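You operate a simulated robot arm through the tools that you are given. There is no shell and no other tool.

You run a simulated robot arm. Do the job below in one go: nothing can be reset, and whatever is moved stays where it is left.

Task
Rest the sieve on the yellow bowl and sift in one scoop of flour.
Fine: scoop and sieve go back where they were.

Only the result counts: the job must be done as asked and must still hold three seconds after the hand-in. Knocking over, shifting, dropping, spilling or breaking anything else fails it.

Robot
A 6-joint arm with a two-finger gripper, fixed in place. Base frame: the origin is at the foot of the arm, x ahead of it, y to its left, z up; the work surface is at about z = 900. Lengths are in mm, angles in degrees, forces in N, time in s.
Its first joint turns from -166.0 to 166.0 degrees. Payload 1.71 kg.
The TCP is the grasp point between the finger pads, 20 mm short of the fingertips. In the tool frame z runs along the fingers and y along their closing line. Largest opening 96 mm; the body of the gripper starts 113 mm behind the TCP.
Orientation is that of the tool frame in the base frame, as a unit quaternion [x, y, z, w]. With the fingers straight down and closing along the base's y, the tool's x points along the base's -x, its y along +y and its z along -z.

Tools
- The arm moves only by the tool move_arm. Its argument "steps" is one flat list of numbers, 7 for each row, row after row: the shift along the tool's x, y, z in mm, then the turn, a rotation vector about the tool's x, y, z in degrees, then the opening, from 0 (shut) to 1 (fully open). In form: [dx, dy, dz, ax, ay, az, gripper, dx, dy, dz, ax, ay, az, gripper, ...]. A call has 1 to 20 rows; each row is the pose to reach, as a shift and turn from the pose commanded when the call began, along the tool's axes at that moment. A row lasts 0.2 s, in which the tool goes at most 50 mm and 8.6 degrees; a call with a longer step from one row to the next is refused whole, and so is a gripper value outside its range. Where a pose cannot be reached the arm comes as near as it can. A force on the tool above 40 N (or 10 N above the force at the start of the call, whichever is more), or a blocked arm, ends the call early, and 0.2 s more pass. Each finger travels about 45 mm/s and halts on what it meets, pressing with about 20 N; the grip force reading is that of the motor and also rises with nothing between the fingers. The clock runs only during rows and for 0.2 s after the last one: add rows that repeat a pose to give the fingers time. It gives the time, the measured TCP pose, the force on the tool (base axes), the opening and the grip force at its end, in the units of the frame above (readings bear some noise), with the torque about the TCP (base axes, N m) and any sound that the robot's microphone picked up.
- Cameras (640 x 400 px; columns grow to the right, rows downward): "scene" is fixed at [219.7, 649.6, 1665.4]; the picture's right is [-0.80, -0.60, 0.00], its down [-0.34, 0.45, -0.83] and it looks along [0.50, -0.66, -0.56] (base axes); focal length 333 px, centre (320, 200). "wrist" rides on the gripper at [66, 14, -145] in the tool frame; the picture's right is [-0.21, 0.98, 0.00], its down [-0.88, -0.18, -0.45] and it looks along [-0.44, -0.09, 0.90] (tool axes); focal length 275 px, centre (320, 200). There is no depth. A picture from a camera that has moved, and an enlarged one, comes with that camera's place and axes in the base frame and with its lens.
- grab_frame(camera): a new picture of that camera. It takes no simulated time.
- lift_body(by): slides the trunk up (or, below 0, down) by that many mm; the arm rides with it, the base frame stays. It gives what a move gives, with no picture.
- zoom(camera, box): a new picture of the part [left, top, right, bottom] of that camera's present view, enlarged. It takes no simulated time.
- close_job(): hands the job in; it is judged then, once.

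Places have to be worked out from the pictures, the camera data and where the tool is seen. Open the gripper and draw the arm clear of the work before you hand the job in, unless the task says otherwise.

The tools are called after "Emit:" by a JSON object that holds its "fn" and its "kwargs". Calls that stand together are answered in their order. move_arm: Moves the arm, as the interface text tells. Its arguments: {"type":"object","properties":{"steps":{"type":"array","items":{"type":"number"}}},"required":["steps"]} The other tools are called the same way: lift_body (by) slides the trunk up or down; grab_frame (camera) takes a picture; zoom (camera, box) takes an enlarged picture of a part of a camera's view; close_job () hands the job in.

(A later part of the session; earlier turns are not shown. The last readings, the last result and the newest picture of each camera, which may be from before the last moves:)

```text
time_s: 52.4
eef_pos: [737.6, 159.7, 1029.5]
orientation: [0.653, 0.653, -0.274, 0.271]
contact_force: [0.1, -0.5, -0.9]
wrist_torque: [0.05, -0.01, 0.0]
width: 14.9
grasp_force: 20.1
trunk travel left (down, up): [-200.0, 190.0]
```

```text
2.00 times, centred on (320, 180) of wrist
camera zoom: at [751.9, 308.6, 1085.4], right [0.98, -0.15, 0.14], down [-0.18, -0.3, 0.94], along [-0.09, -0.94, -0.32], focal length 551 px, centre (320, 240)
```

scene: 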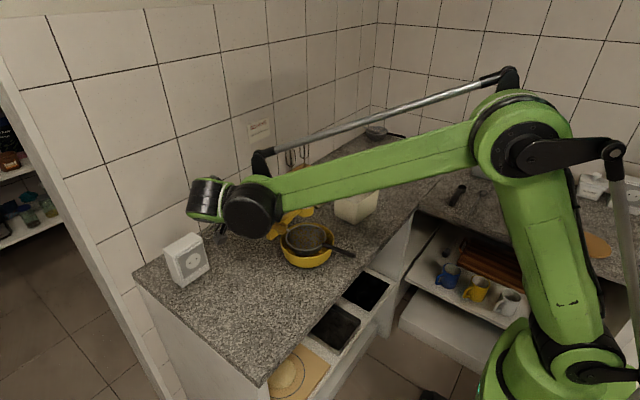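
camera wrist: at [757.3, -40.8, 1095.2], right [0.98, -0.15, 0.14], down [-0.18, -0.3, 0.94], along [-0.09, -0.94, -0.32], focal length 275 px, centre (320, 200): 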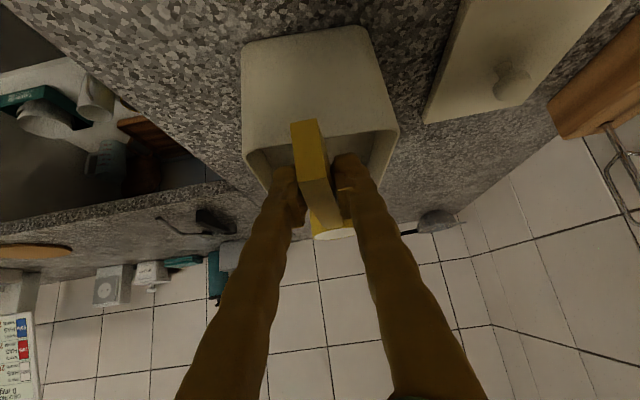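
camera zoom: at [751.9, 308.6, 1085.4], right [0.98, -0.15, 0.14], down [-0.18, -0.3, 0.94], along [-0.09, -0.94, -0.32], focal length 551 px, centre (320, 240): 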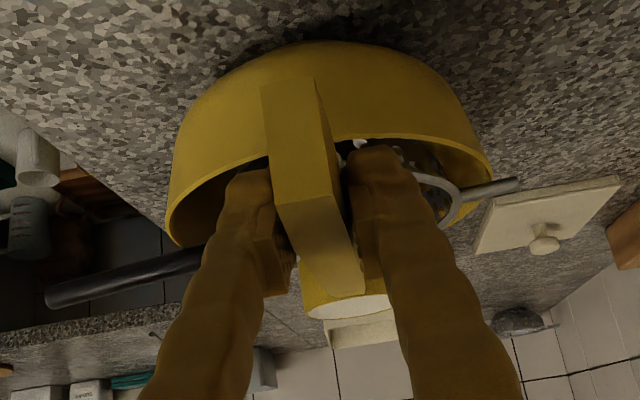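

Clear and stable at pouring height, about 45 mm above the sieve rim. I'll now tip the scoop forward about its cup, keeping the mouth centre fixed over the sieve, first to 75°.

Emit:
{"fn": "move_arm", "kwargs": {"steps": [-11.7, 0, -10.5, 0, 7.5, 0, 0, -24.6, 0, -19.4, 0, 15, 0, 0, -38.6, 0, -26.5, 0, 22.5, 0, 0, -53.4, 0, -31.8, 0, 30, 0, 0, -68.7, 0, -35, 0, 37.5, 0, 0, -84.4, 0, -36.3, 0, 45, 0, 0, -100.1, 0, -35.4, 0, 52.5, 0, 0, -115.5, 0, -32.6, 0, 60, 0, 0, -130.4, 0, -27.7, 0, 67.5, 0, 0, -144.6, 0, -21, 0, 75, 0, 0, -144.6, 0, -21, 0, 75, 0, 0]}}

Emit:
{"fn": "grab_frame", "kwargs": {"camera": "scene"}}

Emit:
{"fn": "zoom", "kwargs": {"camera": "scene", "box": [250, 180, 370, 280]}}

Emit:
{"fn": "grab_frame", "kwargs": {"camera": "wrist"}}

```text
time_s: 54.8
eef_pos: [737.4, 73.1, 1146.2]
orientation: [0.684, 0.683, 0.182, -0.182]
contact_force: [-0.4, 0.2, -0.7]
wrist_torque: [0.09, 0.01, 0.0]
width: 14.6
grasp_force: 19.2
trunk travel left (down, up): [-200.0, 190.0]
```

```text
taken
```

scene: 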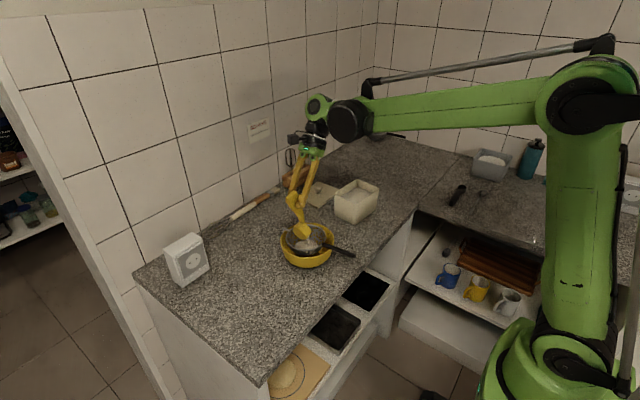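

```text
4.00 times, centred on (310, 230) of scene
camera zoom: at [219.7, 649.6, 1665.4], right [-0.8, -0.6, 0.0], down [-0.34, 0.45, -0.83], along [0.5, -0.66, -0.56], focal length 1331 px, centre (360, 80)
```

zoom: 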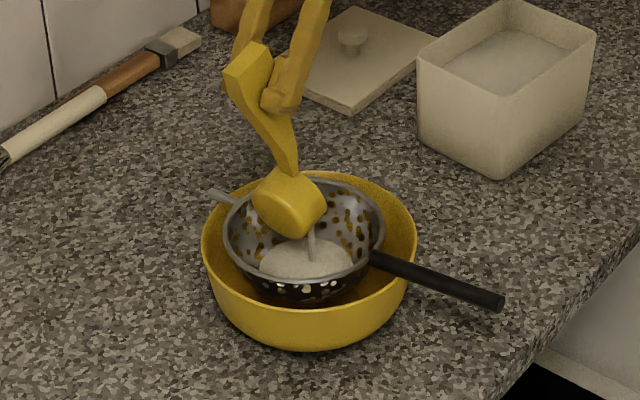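

```text
taken
camera wrist: at [752.0, 57.0, 1305.8], right [0.98, -0.18, -0.11], down [-0.18, -0.98, -0.05], along [-0.1, 0.07, -0.99], focal length 275 px, centre (320, 200)
```

wrist: 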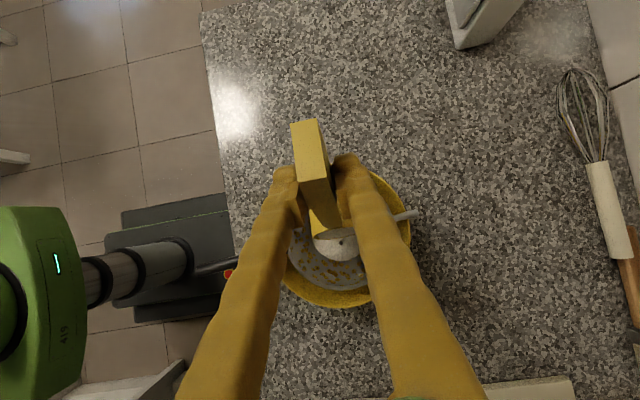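

The flour is pouring as a stream straight into the sieve. I'll continue tipping to 135° to empty the cup completely.

Emit:
{"fn": "move_arm", "kwargs": {"steps": [0, 0, 0, 0, 0, 0, 0, 0, 0, 0, 0, 0, 0, 0, -11.7, 0, -10.5, 0, 7.5, 0, 0, -24.6, 0, -19.4, 0, 15, 0, 0, -38.6, 0, -26.5, 0, 22.5, 0, 0, -53.4, 0, -31.8, 0, 30, 0, 0, -68.8, 0, -35, 0, 37.5, 0, 0, -84.4, 0, -36.3, 0, 45, 0, 0, -100.1, 0, -35.5, 0, 52.5, 0, 0, -115.5, 0, -32.6, 0, 60, 0, 0, -115.5, 0, -32.6, 0, 60, 0, 0, -115.5, 0, -32.6, 0, 60, 0, 0, -115.5, 0, -32.6, 0, 60, 0, 0, -115.5, 0, -32.6, 0, 60, 0, 0]}}

Emit:
{"fn": "zoom", "kwargs": {"camera": "scene", "box": [250, 160, 370, 280]}}

Emit:
{"fn": "grab_frame", "kwargs": {"camera": "wrist"}}

```text
time_s: 57.8
eef_pos: [737.4, -44.2, 1118.3]
orientation: [0.502, 0.5, 0.498, -0.5]
contact_force: [0.0, 0.2, -0.3]
wrist_torque: [-0.05, -0.02, 0.0]
width: 14.8
grasp_force: 20.6
trunk travel left (down, up): [-200.0, 190.0]
```

```text
3.33 times, centred on (310, 220) of scene
camera zoom: at [219.7, 649.6, 1665.4], right [-0.8, -0.6, 0.0], down [-0.34, 0.45, -0.83], along [0.5, -0.66, -0.56], focal length 1109 px, centre (353, 133)
```

zoom: 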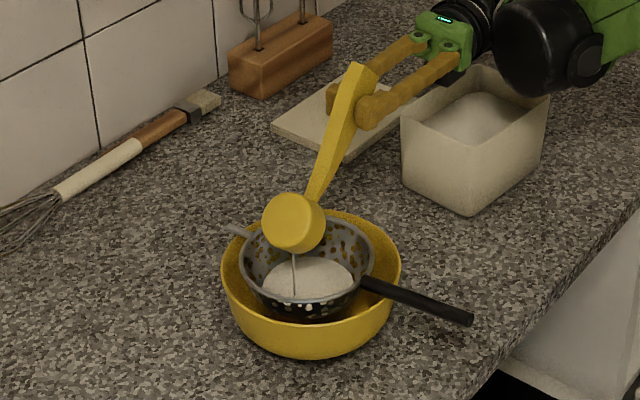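

```text
taken
camera wrist: at [751.0, -188.9, 1184.3], right [0.98, 0.0, -0.21], down [-0.19, -0.45, -0.87], along [-0.09, 0.89, -0.44], focal length 275 px, centre (320, 200)
```

wrist: 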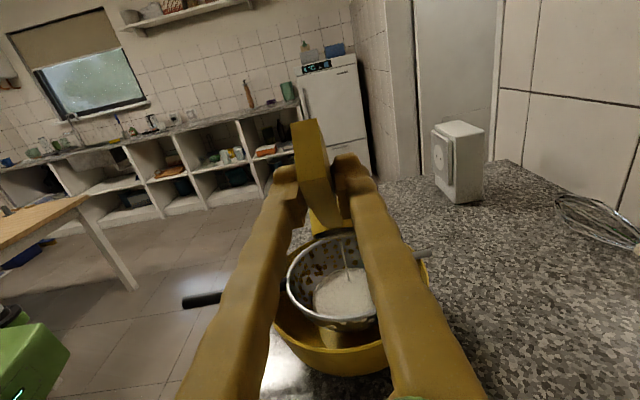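

A thin trickle remains. I'll hold here two more seconds until the cup runs empty.

Emit:
{"fn": "move_arm", "kwargs": {"steps": [0, 0, 0, 0, 0, 0, 0, 0, 0, 0, 0, 0, 0, 0, 0, 0, 0, 0, 0, 0, 0, 0, 0, 0, 0, 0, 0, 0, 0, 0, 0, 0, 0, 0, 0, 0, 0, 0, 0, 0, 0, 0, 0, 0, 0, 0, 0, 0, 0, 0, 0, 0, 0, 0, 0, 0, 0, 0, 0, 0, 0, 0, 0, 0, 0, 0, 0, 0, 0, 0]}}

Emit:
{"fn": "zoom", "kwargs": {"camera": "scene", "box": [260, 200, 350, 275]}}

Emit:
{"fn": "zoom", "kwargs": {"camera": "wrist", "box": [250, 120, 450, 380]}}

```text
time_s: 60.0
eef_pos: [736.8, -45.1, 1118.0]
orientation: [0.502, 0.5, 0.498, -0.5]
contact_force: [-0.2, 0.6, -1.2]
wrist_torque: [-0.03, -0.01, 0.03]
width: 14.9
grasp_force: 19.9
trunk travel left (down, up): [-200.0, 190.0]
```

```text
5.33 times, centred on (305, 238) of scene
camera zoom: at [219.7, 649.6, 1665.4], right [-0.8, -0.6, 0.0], down [-0.34, 0.45, -0.83], along [0.5, -0.66, -0.56], focal length 1774 px, centre (400, 0)
```

zoom: 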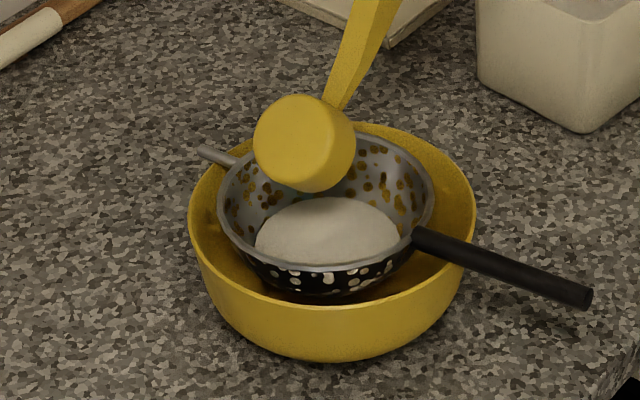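

```text
1.54 times, centred on (350, 250) of wrist
camera zoom: at [751.0, -188.9, 1184.4], right [0.98, 0.0, -0.21], down [-0.19, -0.45, -0.87], along [-0.09, 0.89, -0.44], focal length 424 px, centre (274, 123)
```

zoom: 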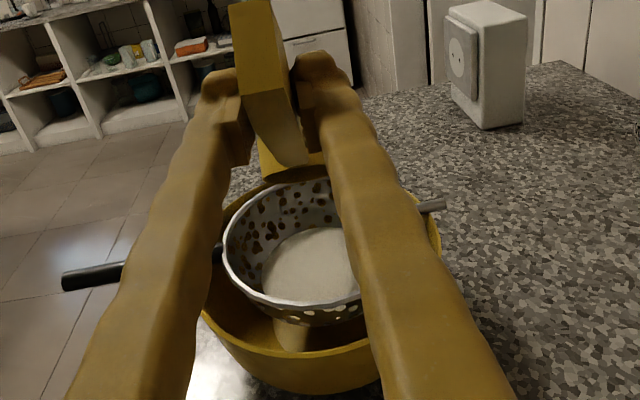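

The stream has stopped, the cup is empty, and all flour sits as a mound in the sieve. I'll raise the scoop and pitch it back to level away from the sieve, heading for its original place.

Emit:
{"fn": "move_arm", "kwargs": {"steps": [20, 0, -8, 0, 0, 0, 0, 45, 0, -22, 0, 0, 0, 0, 62, 0, -36, 0, 0, 0, 0, 62, -1, -36, 0, -8.44, 0, 0, 62, -2, -36, 0, -16.9, 0, 0, 62, -3, -36, 0, -25.3, 0, 0, 62, -4, -36, 0, -33.75, 0, 0, 62, -5, -36, 0, -42.2, 0, 0, 62, -6, -36, 0, -50.6, 0, 0, 62, -8, -36, 0, -59.1, 0, 0, 62, -10, -36, 0, -67.5, 0, 0, 62, -11, -36, 0, -75.9, 0, 0, 62, -12, -36, 0, -84.4, 0, 0, 62, -13, -36, 0, -92.8, 0, 0, 62, -15, -36, 0, -101.3, 0, 0, 62, -16, -36, 0, -109.7, 0, 0, 62, -17, -36, 0, -118.1, 0, 0, 62, -18, -36, 0, -126.6, 0, 0, 62, -19, -36, 0, -135, 0, 0]}}

Emit:
{"fn": "grab_frame", "kwargs": {"camera": "scene"}}

Emit:
{"fn": "grab_frame", "kwargs": {"camera": "wrist"}}

```text
time_s: 64.0
eef_pos: [717.5, -79.7, 1180.4]
orientation: [0.652, 0.653, -0.274, 0.272]
contact_force: [-0.2, -0.1, -0.5]
wrist_torque: [0.06, -0.01, -0.01]
width: 14.8
grasp_force: 20.3
trunk travel left (down, up): [-200.0, 190.0]
```

```text
taken
```

scene: 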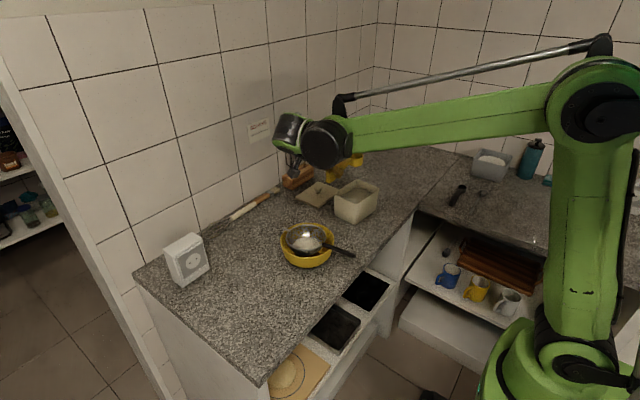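

```text
taken
camera wrist: at [732.4, 69.5, 1235.4], right [0.98, -0.15, 0.14], down [-0.18, -0.3, 0.94], along [-0.09, -0.94, -0.32], focal length 275 px, centre (320, 200)
```

wrist: 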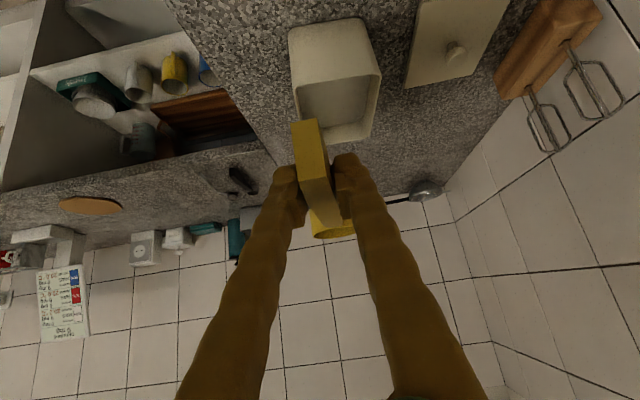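

The cup is clean and the scoop is level. I'll yaw back +90° so the cup points along +x, above its original spot.

Emit:
{"fn": "move_arm", "kwargs": {"steps": [2.3, 0, 7.1, -5.32, 0, -5.28, 0, 4.7, 0, 14.2, -10.64, 0, -10.57, 0, 7, 0, 21.3, -15.97, 0, -15.85, 0, 9.3, 0, 28.4, -21.29, 0, -21.13, 0, 11.7, 0, 35.5, -26.6, 0, -26.4, 0, 14, 0, 42.6, -31.93, 0, -31.7, 0, 16.3, 0, 49.8, -37.25, 0, -36.98, 0, 18.7, 0, 56.9, -42.57, 0, -42.27, 0, 21, 0, 64, -47.9, 0, -47.55, 0, 23.3, 0, 71.1, -53.2, 0, -52.8, 0, 25.7, 0, 78.2, -58.5, 0, -58.1, 0, 28, 0.2, 85.3, -63.86, 0, -63.4, 0, 28, 0.2, 85.3, -63.86, 0, -63.4, 0]}}

Emit:
{"fn": "grab_frame", "kwargs": {"camera": "wrist"}}

Emit:
{"fn": "zoom", "kwargs": {"camera": "scene", "box": [280, 170, 400, 270]}}

```text
time_s: 66.8
eef_pos: [718.4, -120.5, 1099.5]
orientation: [0.0, 0.924, 0.0, 0.383]
contact_force: [0.5, -0.7, -1.3]
wrist_torque: [0.02, 0.01, -0.01]
width: 14.6
grasp_force: 20.3
trunk travel left (down, up): [-200.0, 190.0]
```

```text
taken
camera wrist: at [569.7, -106.7, 1156.2], right [0.15, 0.98, 0.15], down [0.31, -0.18, 0.93], along [0.94, -0.09, -0.33], focal length 275 px, centre (320, 200)
```

wrist: 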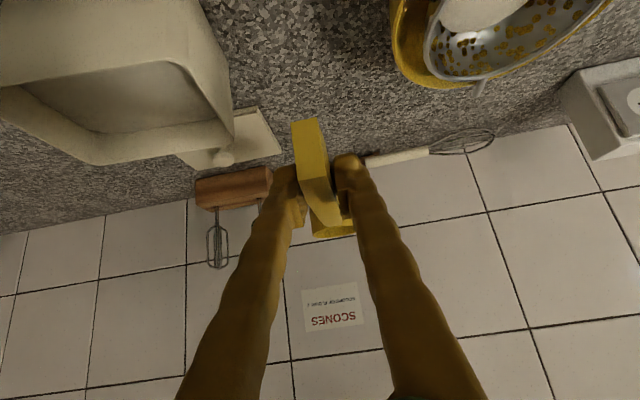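

```text
4.00 times, centred on (340, 220) of scene
camera zoom: at [219.7, 649.6, 1665.4], right [-0.8, -0.6, 0.0], down [-0.34, 0.45, -0.83], along [0.5, -0.66, -0.56], focal length 1331 px, centre (240, 120)
```

zoom: 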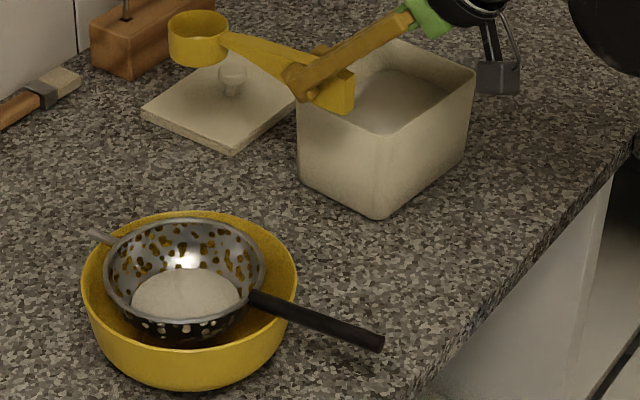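

The scoop is directly above its original spot. I'll lower it 150 mm, then finish in small steps.

Emit:
{"fn": "move_arm", "kwargs": {"steps": [10.7, 0, 10.5, 0, 0, 0, 0, 28.5, 0, 28.1, 0, 0, 0, 0, 49.8, 0, 49.1, 0, 0, 0, 0, 71.2, 0, 70.2, 0, 0, 0, 0, 89, 0, 87.8, 0, 0, 0, 0, 101.5, 0, 100, 0, 0, 0, 0, 106.8, 0, 105.3, 0, 0, 0, 0, 106.8, 0, 105.3, 0, 0, 0, 0]}}

Emit:
{"fn": "zoom", "kwargs": {"camera": "scene", "box": [300, 195, 370, 245]}}

```text
time_s: 68.6
eef_pos: [716.9, -119.3, 950.3]
orientation: [0.001, 0.924, -0.001, 0.383]
contact_force: [0.4, -0.1, -0.3]
wrist_torque: [0.01, 0.06, 0.0]
width: 14.7
grasp_force: 20.2
trunk travel left (down, up): [-200.0, 190.0]
```

```text
8.00 times, centred on (335, 220) of scene
camera zoom: at [219.7, 649.6, 1665.4], right [-0.8, -0.6, 0.0], down [-0.34, 0.45, -0.83], along [0.5, -0.66, -0.56], focal length 2661 px, centre (200, 40)
```

zoom: 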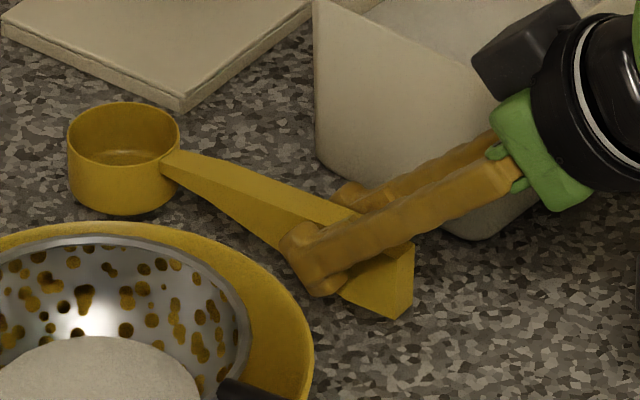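

I'll compare the scoop's pose in the grip with the picture taken right after picking it up, using the same zoom box.

Emit:
{"fn": "zoom", "kwargs": {"camera": "wrist", "box": [230, 100, 430, 260]}}

Emit:
{"fn": "zoom", "kwargs": {"camera": "scene", "box": [295, 195, 355, 245]}}

```text
2.50 times, centred on (330, 180) of wrist
camera zoom: at [568.6, -106.0, 1006.4], right [0.15, 0.98, 0.14], down [0.31, -0.18, 0.93], along [0.94, -0.09, -0.33], focal length 688 px, centre (295, 250)
```

zoom: 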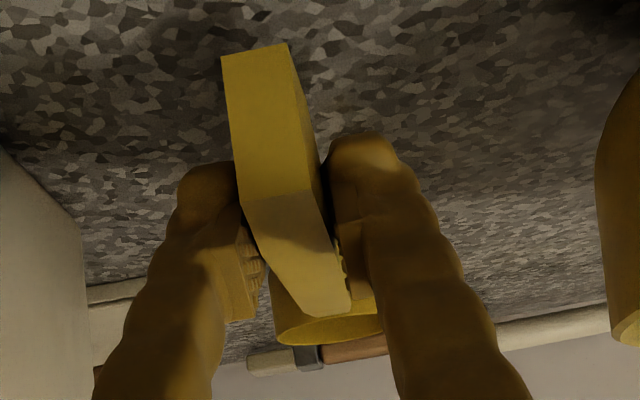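

```text
8.00 times, centred on (325, 220) of scene
camera zoom: at [219.7, 649.6, 1665.4], right [-0.8, -0.6, 0.0], down [-0.34, 0.45, -0.83], along [0.5, -0.66, -0.56], focal length 2661 px, centre (280, 40)
```

zoom: 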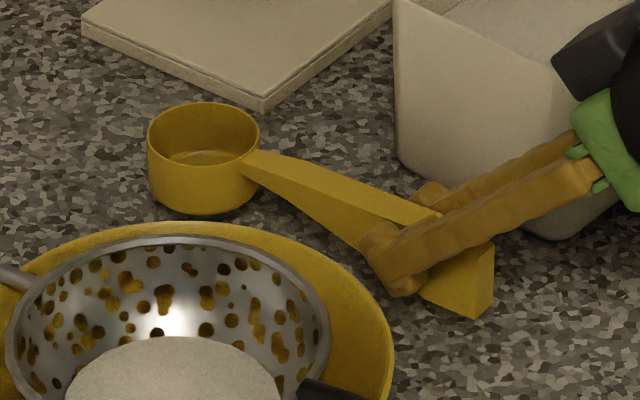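

The scoop sagged only about 1.5° in the grip. I'll correct that tilt, shift 1 mm in y, and lower to just above the counter.

Emit:
{"fn": "move_arm", "kwargs": {"steps": [4, -0.5, 4, 0, -0.8, 0, 0, 9, -1.2, 9, 0, -1.5, 0, 0, 12.5, -1.2, 12.4, 0, -1.5, 0, 0, 13.5, -1.2, 13.4, 0, -1.5, 0, 0, 14.3, -1.2, 14.2, 0, -1.5, 0, 0, 15, -1.2, 14.9, 0, -1.5, 0, 0, 15, -1.2, 14.9, 0, -1.5, 0, 0]}}

Emit:
{"fn": "zoom", "kwargs": {"camera": "scene", "box": [295, 195, 355, 245]}}

```text
time_s: 70.2
eef_pos: [717.5, -119.8, 929.1]
orientation: [0.001, 0.918, -0.001, 0.396]
contact_force: [3.1, 0.1, 15.8]
wrist_torque: [0.03, -0.14, 0.0]
width: 14.5
grasp_force: 20.0
trunk travel left (down, up): [-200.0, 190.0]
```

```text
8.00 times, centred on (325, 220) of scene
camera zoom: at [219.7, 649.6, 1665.4], right [-0.8, -0.6, 0.0], down [-0.34, 0.45, -0.83], along [0.5, -0.66, -0.56], focal length 2661 px, centre (280, 40)
```

zoom: 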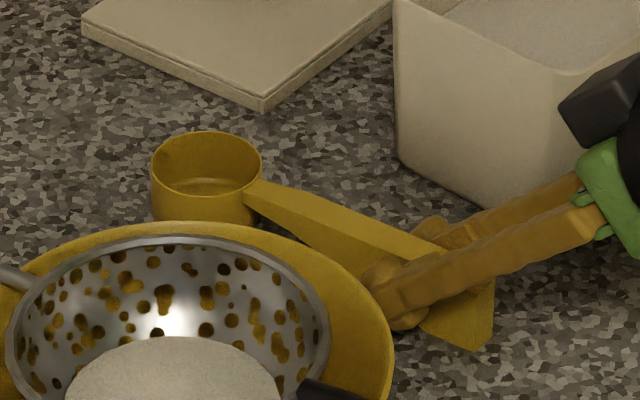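

The scoop is touching down (16 N), about 2–3 mm off in x. I'll ease off 1 mm, shift back 2 mm, and open the fingers gently.

Emit:
{"fn": "move_arm", "kwargs": {"steps": [0.5, 0, -2.3, 0, 0, 0, 0, 0.5, 0, -2.3, 0, 0, 0, 0, 0.5, 0, -2.3, 0, 0, 0, 0.18, 0.5, 0, -2.3, 0, 0, 0, 0.25, 0.5, 0, -2.3, 0, 0, 0, 0.35, 0.5, 0, -2.3, 0, 0, 0, 0.45, 0.5, 0, -2.3, 0, 0, 0, 0.5, 0.5, 0, -2.3, 0, 0, 0, 0.5]}}

Emit:
{"fn": "zoom", "kwargs": {"camera": "scene", "box": [295, 195, 355, 245]}}

Emit:
{"fn": "zoom", "kwargs": {"camera": "wrist", "box": [230, 100, 430, 260]}}

```text
time_s: 72.0
eef_pos: [712.9, -121.2, 931.0]
orientation: [0.001, 0.919, -0.001, 0.394]
contact_force: [-0.2, -0.7, -0.4]
wrist_torque: [-0.01, 0.01, -0.02]
width: 48.4
grasp_force: 0.1
trunk travel left (down, up): [-200.0, 190.0]
```

```text
8.00 times, centred on (325, 220) of scene
camera zoom: at [219.7, 649.6, 1665.4], right [-0.8, -0.6, 0.0], down [-0.34, 0.45, -0.83], along [0.5, -0.66, -0.56], focal length 2661 px, centre (280, 40)
```

zoom: 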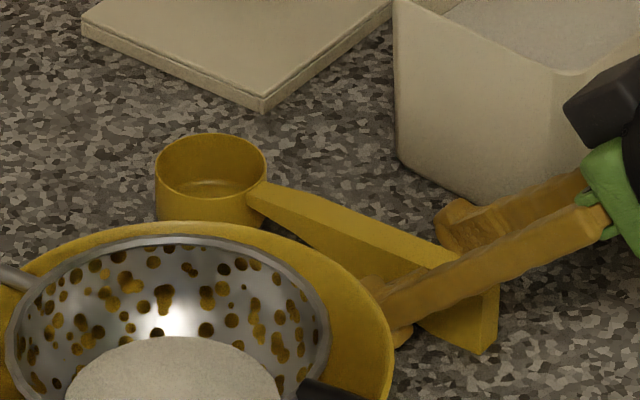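

```text
2.50 times, centred on (330, 180) of wrist
camera zoom: at [564.5, -107.6, 982.9], right [0.14, 0.98, 0.15], down [0.28, -0.18, 0.94], along [0.95, -0.09, -0.3], focal length 688 px, centre (295, 250)
```

zoom: 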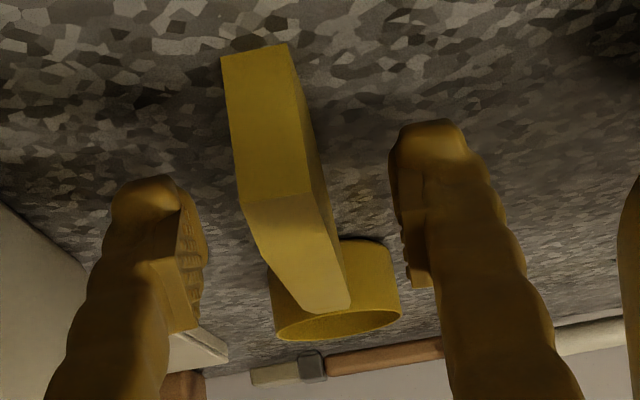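

The scoop is back within about 1 mm of where it started. I'll withdraw the fingers backward along the tool axis, clear of the handle.

Emit:
{"fn": "move_arm", "kwargs": {"steps": [0, 0, -12, 0, 0, 0, 0.5, 0, 0, -40, 0, 0, 0, 0.5, 0, 0, -80, 0, 0, 0, 0.5, 0, 0, -115, 0, 0, 0, 0.6, -10, 0, -135, 0, 0, 0, 0.8, -10, 0, -135, 0, 0, 0, 0.8]}}

Emit:
{"fn": "zoom", "kwargs": {"camera": "scene", "box": [250, 180, 370, 280]}}

```text
time_s: 73.4
eef_pos: [625.3, -121.7, 1030.8]
orientation: [0.0, 0.919, -0.001, 0.395]
contact_force: [0.0, -0.4, 0.0]
wrist_torque: [0.0, 0.0, 0.01]
width: 76.8
grasp_force: 0.0
trunk travel left (down, up): [-200.0, 190.0]
```

```text
4.00 times, centred on (310, 230) of scene
camera zoom: at [219.7, 649.6, 1665.4], right [-0.8, -0.6, 0.0], down [-0.34, 0.45, -0.83], along [0.5, -0.66, -0.56], focal length 1331 px, centre (360, 80)
```

zoom: 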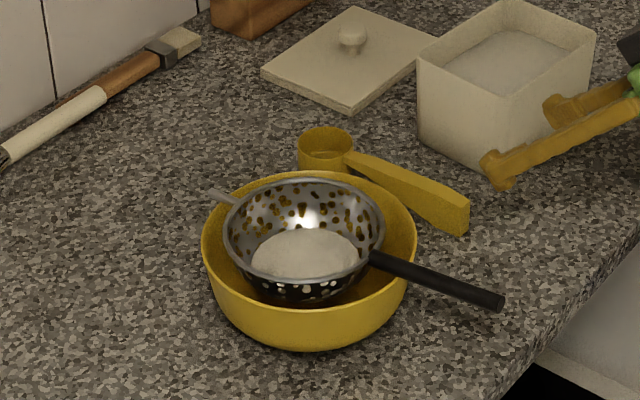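

The scoop is free-standing, exactly as at the start. Now I'll turn the tool back to vertical and move above the sieve handle to do the sifting.

Emit:
{"fn": "move_arm", "kwargs": {"steps": [-10, 15, -14, 0, 7.75, 0, 0.8, -18, 40, -26, 0, 15.5, 0, 0.8, -24, 68, -34, 0, 23.25, 0, 0.8, -28, 96, -39, 0, 31, 0, 0.8, -29.1, 124, -40.4, 0, 38.75, 0, 0.8, -29.1, 148.2, -40.4, 0, 46.5, 0, 0.8, -29.1, 148.2, -40.4, 0, 46.5, 0, 0.8]}}

Emit:
{"fn": "grab_frame", "kwargs": {"camera": "wrist"}}

Emit:
{"fn": "zoom", "kwargs": {"camera": "wrist", "box": [220, 60, 460, 300]}}

```text
time_s: 75.0
eef_pos: [616.5, 28.2, 1079.0]
orientation: [0.0, 1.0, -0.001, 0.0]
contact_force: [0.0, -0.6, -0.1]
wrist_torque: [-0.03, 0.03, -0.01]
width: 76.8
grasp_force: 0.0
trunk travel left (down, up): [-200.0, 190.0]
```

```text
taken
camera wrist: at [550.5, 41.5, 1224.8], right [0.21, 0.98, 0.0], down [0.88, -0.18, 0.44], along [0.43, -0.09, -0.9], focal length 275 px, centre (320, 200)
```

wrist: 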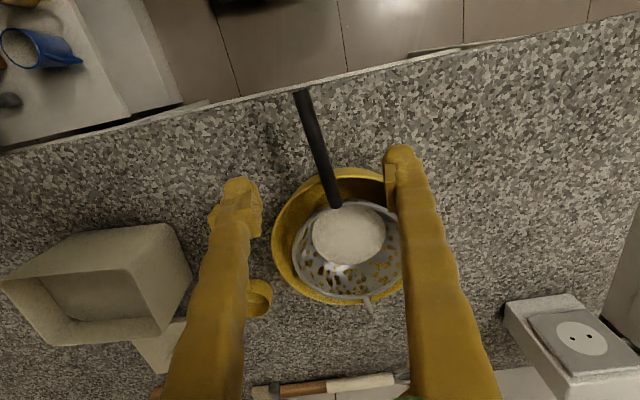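

```text
1.67 times, centred on (340, 180) of wrist
camera zoom: at [550.5, 41.5, 1224.8], right [0.21, 0.98, 0.0], down [0.88, -0.18, 0.44], along [0.43, -0.09, -0.9], focal length 459 px, centre (287, 233)
```

zoom: 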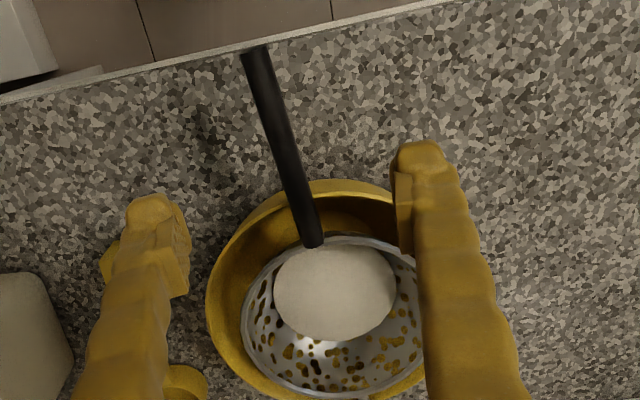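

The flour mound is visible in the sieve and the handle runs through (616, 26) at a 4.7° yaw. I'll align, descend onto the handle and close as before.

Emit:
{"fn": "move_arm", "kwargs": {"steps": [0.2, -1, 30, 0, 0, -2, 0.6, 0.5, -2.2, 65, 0, 0, -4.8, 0.5, 0.5, -2.2, 95, 0, 0, -4.8, 0.5, 0.5, -2.2, 112, 0, 0, -4.8, 0.45, 0.5, -2.2, 112, 0, 0, -4.8, 0.45]}}

Emit:
{"fn": "zoom", "kwargs": {"camera": "wrist", "box": [220, 60, 420, 300]}}

Emit:
{"fn": "zoom", "kwargs": {"camera": "scene", "box": [260, 200, 370, 280]}}

```text
time_s: 76.2
eef_pos: [615.6, 26.0, 966.3]
orientation: [-0.042, 0.999, 0.0, 0.0]
contact_force: [0.0, -0.4, 0.3]
wrist_torque: [-0.03, 0.0, -0.01]
width: 43.4
grasp_force: 0.0
trunk travel left (down, up): [-200.0, 190.0]
```

```text
1.67 times, centred on (320, 180) of wrist
camera zoom: at [548.4, 33.5, 1112.5], right [0.12, 0.99, 0.0], down [0.89, -0.11, 0.44], along [0.44, -0.06, -0.9], focal length 459 px, centre (320, 233)
```

zoom: 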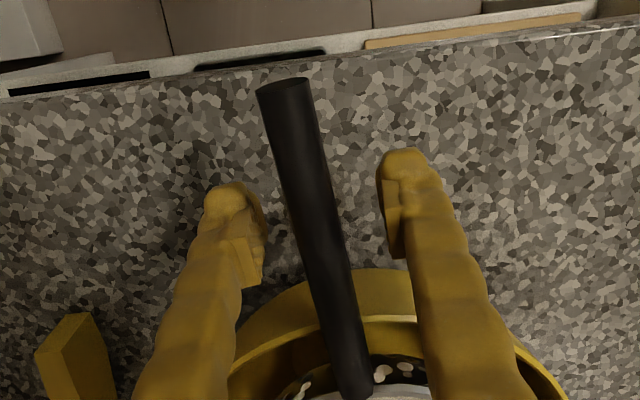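

```text
5.00 times, centred on (315, 240) of scene
camera zoom: at [219.7, 649.6, 1665.4], right [-0.8, -0.6, 0.0], down [-0.34, 0.45, -0.83], along [0.5, -0.66, -0.56], focal length 1663 px, centre (345, 0)
```

zoom: 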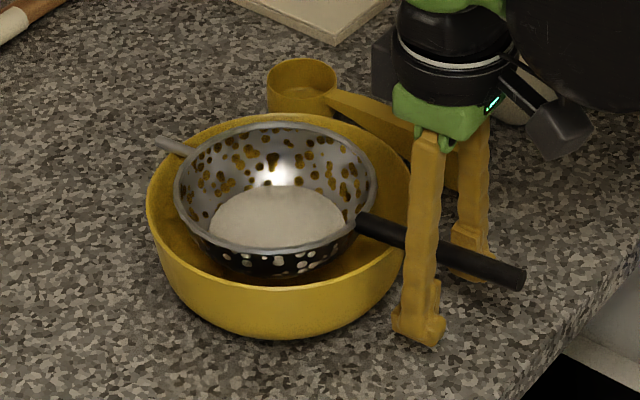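

The handle is centred in the gap. I'll close on it with the sieve still resting on the bowl.

Emit:
{"fn": "move_arm", "kwargs": {"steps": [0, 0, 0, 0, 0, 0, 0.3, 0, 0, 0, 0, 0, 0, 0.2, 0, 0, 0, 0, 0, 0, 0.12, 0, 0, 0, 0, 0, 0, 0, 0, 0, 0, 0, 0, 0, 0, 0, 0, 0, 0, 0, 0, 0, 0, 0, 0, 0, 0, 0, 0]}}

Emit:
{"fn": "zoom", "kwargs": {"camera": "wrist", "box": [220, 60, 420, 300]}}

Emit:
{"fn": "zoom", "kwargs": {"camera": "scene", "box": [260, 200, 370, 280]}}

```text
time_s: 77.8
eef_pos: [615.2, 26.1, 966.2]
orientation: [-0.042, 0.999, 0.001, 0.0]
contact_force: [0.4, -0.4, -0.4]
wrist_torque: [0.03, 0.02, 0.05]
width: 6.3
grasp_force: 19.8
trunk travel left (down, up): [-200.0, 190.0]
```

```text
1.67 times, centred on (320, 180) of wrist
camera zoom: at [548.2, 33.6, 1112.8], right [0.12, 0.99, 0.0], down [0.89, -0.11, 0.44], along [0.44, -0.06, -0.9], focal length 459 px, centre (320, 233)
```

zoom: 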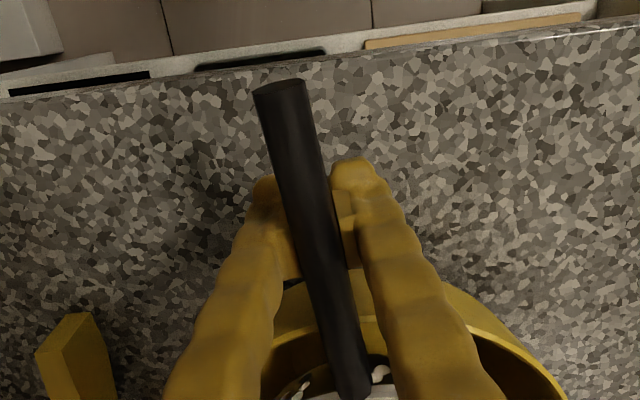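

```text
5.00 times, centred on (315, 240) of scene
camera zoom: at [219.7, 649.6, 1665.4], right [-0.8, -0.6, 0.0], down [-0.34, 0.45, -0.83], along [0.5, -0.66, -0.56], focal length 1663 px, centre (345, 0)
```

zoom: 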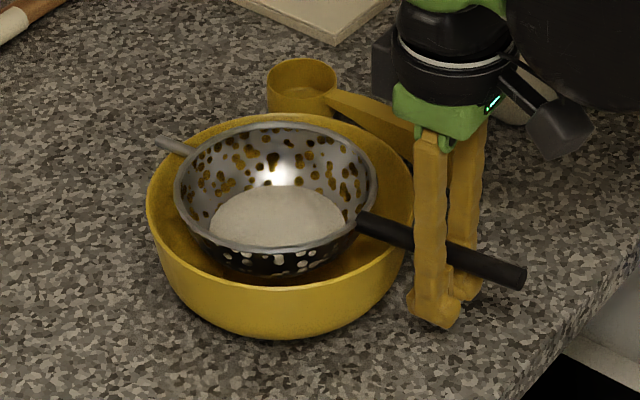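

The grip is firm. I'll lift just 5 mm so the bowl isn't dragged, and shake the sieve gently ±5 mm side to side.

Emit:
{"fn": "move_arm", "kwargs": {"steps": [0, 0, -2.5, 0, 0, 0, 0, 0, 0, -5, 0, 0, 0, 0, 0, 5, -5, 0, 0, 0, 0, 0, -5, -5, 0, 0, 0, 0, 0, 5, -5, 0, 0, 0, 0, 0, -5, -5, 0, 0, 0, 0, 0, 5, -5, 0, 0, 0, 0, 0, -5, -5, 0, 0, 0, 0, 0, 5, -5, 0, 0, 0, 0, 0, -5, -5, 0, 0, 0, 0, 0, 0, -5, 0, 0, 0, 0, 0, 0, -5, 0, 0, 0, 0]}}

Emit:
{"fn": "zoom", "kwargs": {"camera": "scene", "box": [260, 200, 370, 280]}}

Emit:
{"fn": "zoom", "kwargs": {"camera": "wrist", "box": [220, 140, 440, 400]}}

```text
time_s: 80.4
eef_pos: [613.9, 23.9, 971.8]
orientation: [-0.042, 0.999, 0.0, 0.0]
contact_force: [0.1, -0.2, -2.4]
wrist_torque: [-0.05, 0.11, 0.01]
width: 6.3
grasp_force: 19.7
trunk travel left (down, up): [-200.0, 190.0]
```

```text
5.00 times, centred on (315, 240) of scene
camera zoom: at [219.7, 649.6, 1665.4], right [-0.8, -0.6, 0.0], down [-0.34, 0.45, -0.83], along [0.5, -0.66, -0.56], focal length 1663 px, centre (345, 0)
```

zoom: 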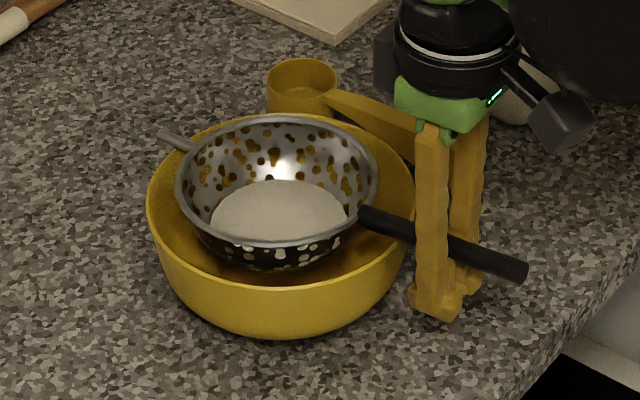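

```text
1.54 times, centred on (330, 270) of wrist
camera zoom: at [547.8, 32.7, 1117.4], right [0.12, 0.99, 0.0], down [0.89, -0.11, 0.44], along [0.44, -0.06, -0.9], focal length 424 px, centre (305, 92)
```

zoom: 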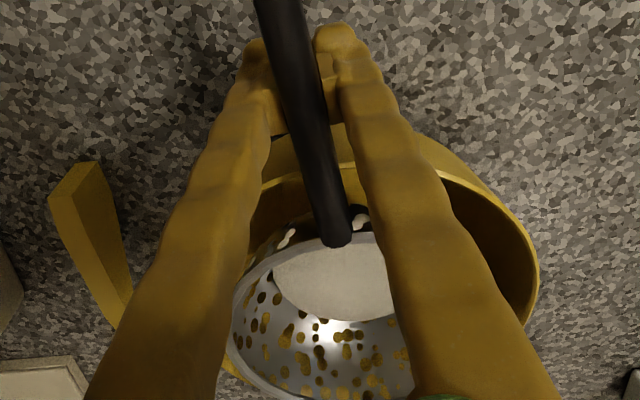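

The mound looks nearly unchanged, so I'll shake a bit more vigorously (±9 mm, still well inside the bowl rim) and compare.

Emit:
{"fn": "move_arm", "kwargs": {"steps": [0, 6, 0, 0, 0, 0, 0, 0, -9, 0, 0, 0, 0, 0, 0, 9, 0, 0, 0, 0, 0, 0, -9, 0, 0, 0, 0, 0, 0, 9, 0, 0, 0, 0, 0, 0, -9, 0, 0, 0, 0, 0, 0, 9, 0, 0, 0, 0, 0, 0, -9, 0, 0, 0, 0, 0, 0, 9, 0, 0, 0, 0, 0, 0, -9, 0, 0, 0, 0, 0, 0, 9, 0, 0, 0, 0, 0, 0, -9, 0, 0, 0, 0, 0, 0, 9, 0, 0, 0, 0, 0, 0, -9, 0, 0, 0, 0, 0, 0, 9, 0, 0, 0, 0, 0, 0, -9, 0, 0, 0, 0, 0, 0, 0, 0, 0, 0, 0, 0, 0, 0, 0, 0, 0, 0, 0]}}

Emit:
{"fn": "zoom", "kwargs": {"camera": "scene", "box": [260, 200, 370, 280]}}

Emit:
{"fn": "zoom", "kwargs": {"camera": "wrist", "box": [220, 140, 440, 400]}}

```text
time_s: 84.2
eef_pos: [613.1, 25.0, 971.9]
orientation: [-0.041, 0.999, 0.0, 0.0]
contact_force: [-0.8, -0.1, -1.5]
wrist_torque: [-0.01, 0.14, 0.01]
width: 6.2
grasp_force: 20.2
trunk travel left (down, up): [-200.0, 190.0]
```

```text
5.00 times, centred on (315, 240) of scene
camera zoom: at [219.7, 649.6, 1665.4], right [-0.8, -0.6, 0.0], down [-0.34, 0.45, -0.83], along [0.5, -0.66, -0.56], focal length 1663 px, centre (345, 0)
```

zoom: 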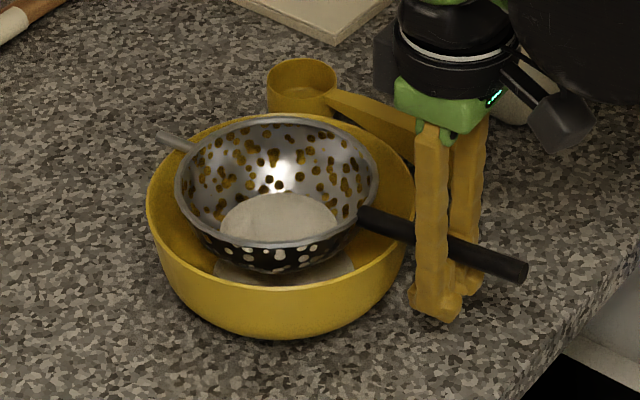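

```text
1.54 times, centred on (330, 270) of wrist
camera zoom: at [547.8, 33.0, 1117.1], right [0.12, 0.99, 0.0], down [0.89, -0.11, 0.44], along [0.44, -0.06, -0.9], focal length 424 px, centre (305, 92)
```

zoom: 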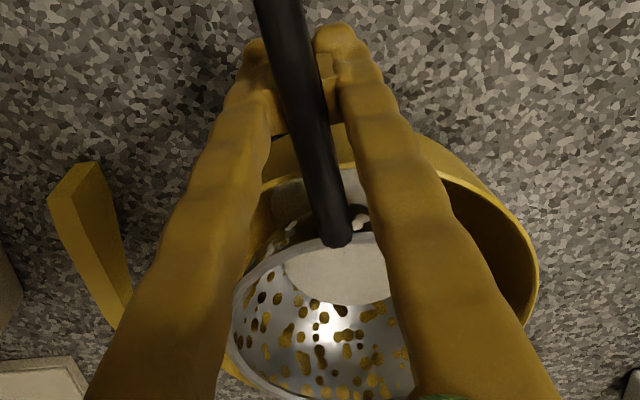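

Sifting works: the mound in the sieve shrank and flour now shows in the bowl. I'll keep shaking the same way.

Emit:
{"fn": "move_arm", "kwargs": {"steps": [0, 6, 0, 0, 0, 0, 0, 0, -9, 0, 0, 0, 0, 0, 0, 9, 0, 0, 0, 0, 0, 0, -9, 0, 0, 0, 0, 0, 0, 9, 0, 0, 0, 0, 0, 0, -9, 0, 0, 0, 0, 0, 0, 9, 0, 0, 0, 0, 0, 0, -9, 0, 0, 0, 0, 0, 0, 9, 0, 0, 0, 0, 0, 0, -9, 0, 0, 0, 0, 0, 0, 9, 0, 0, 0, 0, 0, 0, -9, 0, 0, 0, 0, 0, 0, 9, 0, 0, 0, 0, 0, 0, -9, 0, 0, 0, 0, 0, 0, 9, 0, 0, 0, 0, 0, 0, -9, 0, 0, 0, 0, 0, 0, 9, 0, 0, 0, 0, 0, 0, -9, 0, 0, 0, 0, 0, 0, 0, 0, 0, 0, 0, 0, 0, 0, 0, 0, 0, 0, 0]}}

Emit:
{"fn": "zoom", "kwargs": {"camera": "scene", "box": [260, 200, 370, 280]}}

```text
time_s: 88.4
eef_pos: [614.0, 24.7, 973.3]
orientation: [-0.041, 0.999, 0.0, 0.0]
contact_force: [-0.2, 0.2, -1.9]
wrist_torque: [-0.04, 0.11, 0.01]
width: 5.9
grasp_force: 19.7
trunk travel left (down, up): [-200.0, 190.0]
```

```text
5.00 times, centred on (315, 240) of scene
camera zoom: at [219.7, 649.6, 1665.4], right [-0.8, -0.6, 0.0], down [-0.34, 0.45, -0.83], along [0.5, -0.66, -0.56], focal length 1663 px, centre (345, 0)
```

zoom: 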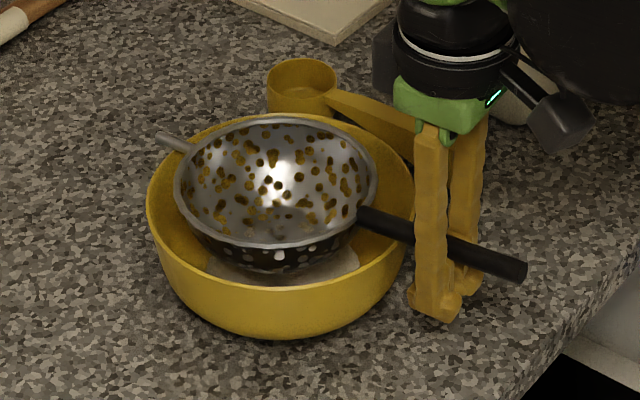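

The sieve looks nearly empty and flour is in the bowl. I'll zoom in to check for residue.

Emit:
{"fn": "zoom", "kwargs": {"camera": "scene", "box": [285, 220, 340, 262]}}

Emit:
{"fn": "zoom", "kwargs": {"camera": "wrist", "box": [260, 240, 420, 400]}}

```text
9.52 times, centred on (312, 241) of scene
camera zoom: at [219.7, 649.6, 1665.4], right [-0.8, -0.6, 0.0], down [-0.34, 0.45, -0.83], along [0.5, -0.66, -0.56], focal length 3168 px, centre (391, -190)
```

zoom: 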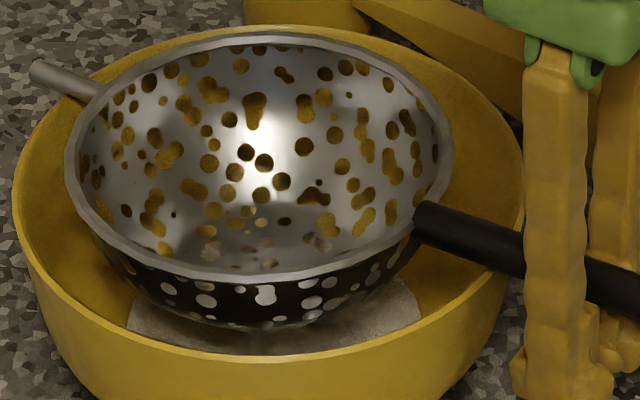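

```text
2.50 times, centred on (340, 320) of wrist
camera zoom: at [548.1, 33.2, 1117.0], right [0.12, 0.99, 0.0], down [0.89, -0.11, 0.44], along [0.44, -0.06, -0.9], focal length 688 px, centre (270, -100)
```

zoom: 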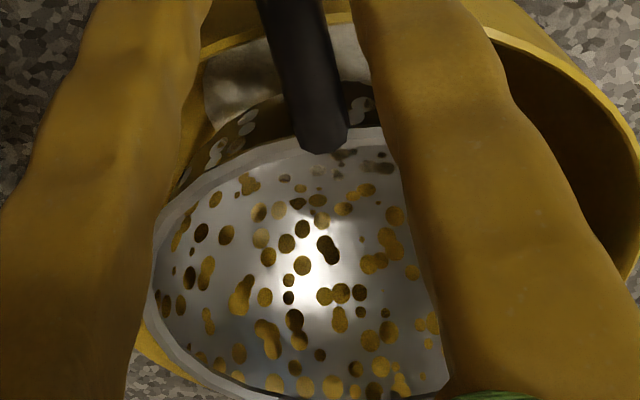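

The sieve is empty and the flour is in the bowl. I'll give it one last short shake for residue, then take the same wrist zoom I took at the first grip to compare where I'm holding the handle.

Emit:
{"fn": "move_arm", "kwargs": {"steps": [0, 6, 0, 0, 0, 0, 0, 0, -9, 0, 0, 0, 0, 0, 0, 9, 0, 0, 0, 0, 0, 0, -9, 0, 0, 0, 0, 0, 0, 9, 0, 0, 0, 0, 0, 0, -9, 0, 0, 0, 0, 0, 0, 9, 0, 0, 0, 0, 0, 0, -9, 0, 0, 0, 0, 0, 0, 9, 0, 0, 0, 0, 0, 0, -9, 0, 0, 0, 0, 0, 0, 0, 0, 0, 0, 0, 0, 0, 0, 0, 0, 0, 0, 0, 0, 0, 0, 0, 0, 0, 0]}}

Emit:
{"fn": "zoom", "kwargs": {"camera": "wrist", "box": [230, 60, 410, 260]}}

Emit:
{"fn": "zoom", "kwargs": {"camera": "scene", "box": [255, 190, 365, 280]}}

```text
time_s: 91.2
eef_pos: [614.5, 24.7, 971.3]
orientation: [-0.041, 0.999, -0.001, 0.0]
contact_force: [0.4, -0.1, -1.3]
wrist_torque: [0.0, 0.1, -0.02]
width: 6.0
grasp_force: 20.3
trunk travel left (down, up): [-200.0, 190.0]
```

```text
2.00 times, centred on (320, 160) of wrist
camera zoom: at [548.1, 32.9, 1117.3], right [0.12, 0.99, 0.0], down [0.89, -0.11, 0.44], along [0.44, -0.06, -0.9], focal length 551 px, centre (320, 280)
```

zoom: 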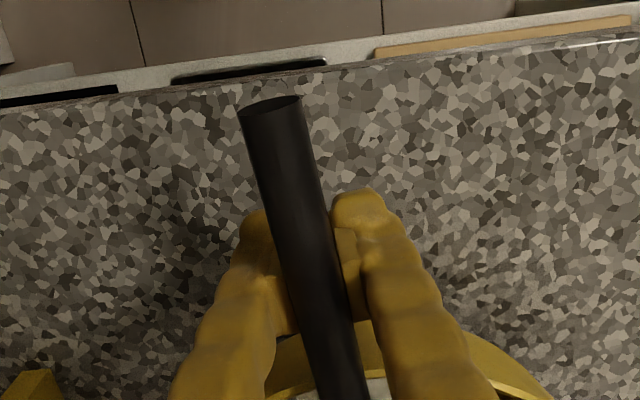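

```text
4.44 times, centred on (310, 235) of scene
camera zoom: at [219.7, 649.6, 1665.4], right [-0.8, -0.6, 0.0], down [-0.34, 0.45, -0.83], along [0.5, -0.66, -0.56], focal length 1478 px, centre (364, 44)
```

zoom: 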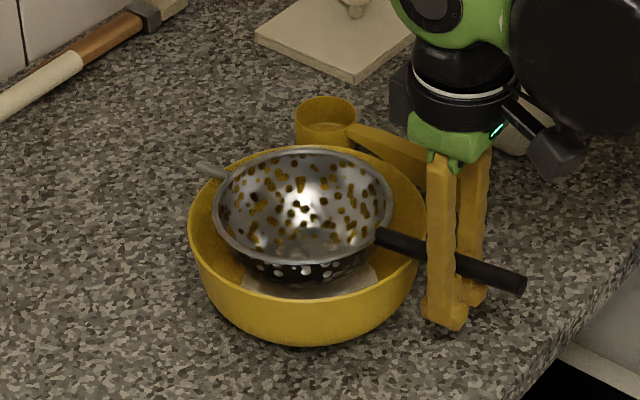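

The grip is about 4.5 mm closer to the handle end than the first time; I'll account for that when returning it. Now I'll lift the sieve straight up out of the bowl.

Emit:
{"fn": "move_arm", "kwargs": {"steps": [0, 0, -5, 0, 0, 0, 0, 0, 0, -14, 0, 0, 0, 0, 0, 0, -25, 0, 0, 0, 0, 0, 0, -36, 0, 0, 0, 0, 0, 0, -47, 0, 0, 0, 0, 0, 0, -58, 0, 0, 0, 0, 0, 0, -66, 0, 0, 0, 0, 0, 0, -70, 0, 0, 0, 0, 0, 0, -70, 0, 0, 0, 0]}}

Emit:
{"fn": "zoom", "kwargs": {"camera": "scene", "box": [245, 180, 375, 285]}}

Emit:
{"fn": "zoom", "kwargs": {"camera": "wrist", "box": [200, 60, 440, 400]}}

```text
time_s: 93.2
eef_pos: [615.2, 25.6, 1042.8]
orientation: [-0.041, 0.999, -0.001, 0.001]
contact_force: [1.2, 0.3, -2.0]
wrist_torque: [-0.01, 0.15, 0.0]
width: 5.9
grasp_force: 20.3
trunk travel left (down, up): [-200.0, 190.0]
```

```text
3.81 times, centred on (310, 232) of scene
camera zoom: at [219.7, 649.6, 1665.4], right [-0.8, -0.6, 0.0], down [-0.34, 0.45, -0.83], along [0.5, -0.66, -0.56], focal length 1267 px, centre (358, 76)
```

zoom: 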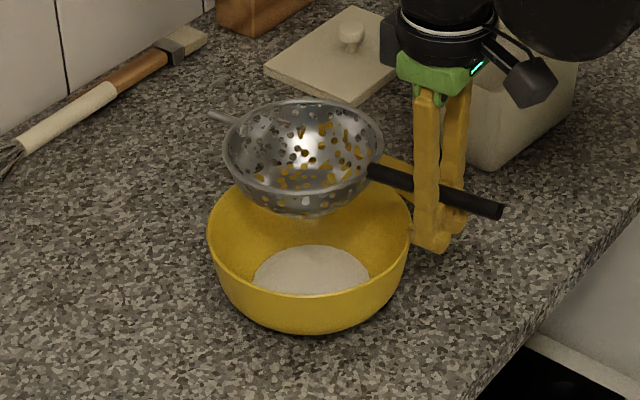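

```text
1.18 times, centred on (320, 230) of wrist
camera zoom: at [548.2, 33.1, 1187.7], right [0.12, 0.99, 0.0], down [0.89, -0.11, 0.44], along [0.44, -0.06, -0.9], focal length 324 px, centre (320, 165)
```

zoom: 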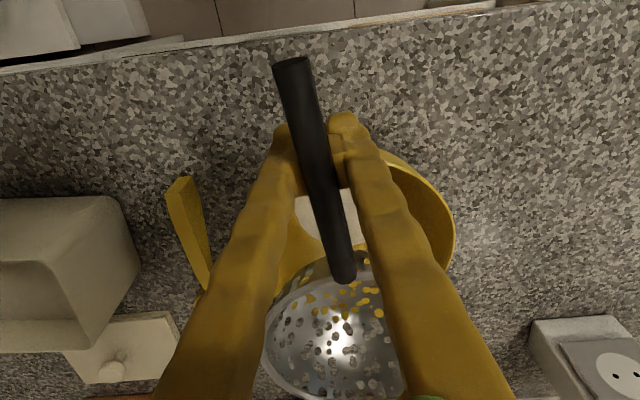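

The flour is all in the bowl. I'll zoom just under the sieve to check whether anything is still trickling before carrying it away.

Emit:
{"fn": "zoom", "kwargs": {"camera": "scene", "box": [285, 205, 335, 262]}}

Emit:
{"fn": "zoom", "kwargs": {"camera": "scene", "box": [290, 205, 325, 235]}}

```text
7.02 times, centred on (310, 234) of scene
camera zoom: at [219.7, 649.6, 1665.4], right [-0.8, -0.6, 0.0], down [-0.34, 0.45, -0.83], along [0.5, -0.66, -0.56], focal length 2334 px, centre (390, -35)
```

zoom: 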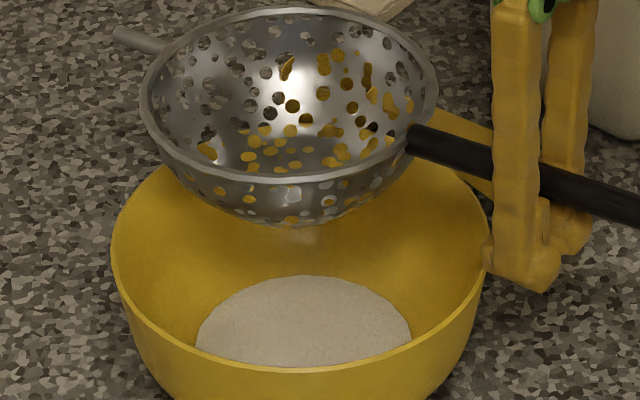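

```text
13.33 times, centred on (308, 220) of scene
camera zoom: at [219.7, 649.6, 1665.4], right [-0.8, -0.6, 0.0], down [-0.34, 0.45, -0.83], along [0.5, -0.66, -0.56], focal length 4435 px, centre (487, -67)
```

zoom: 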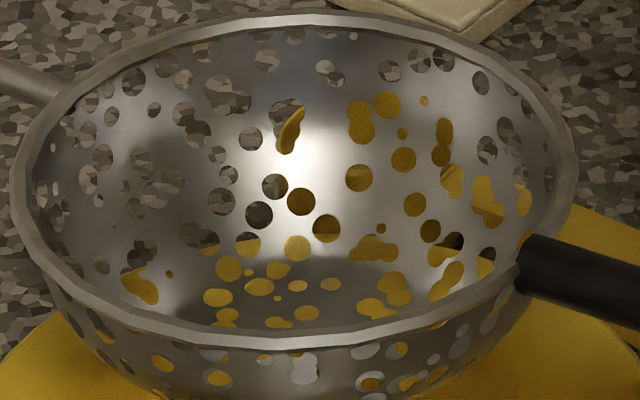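

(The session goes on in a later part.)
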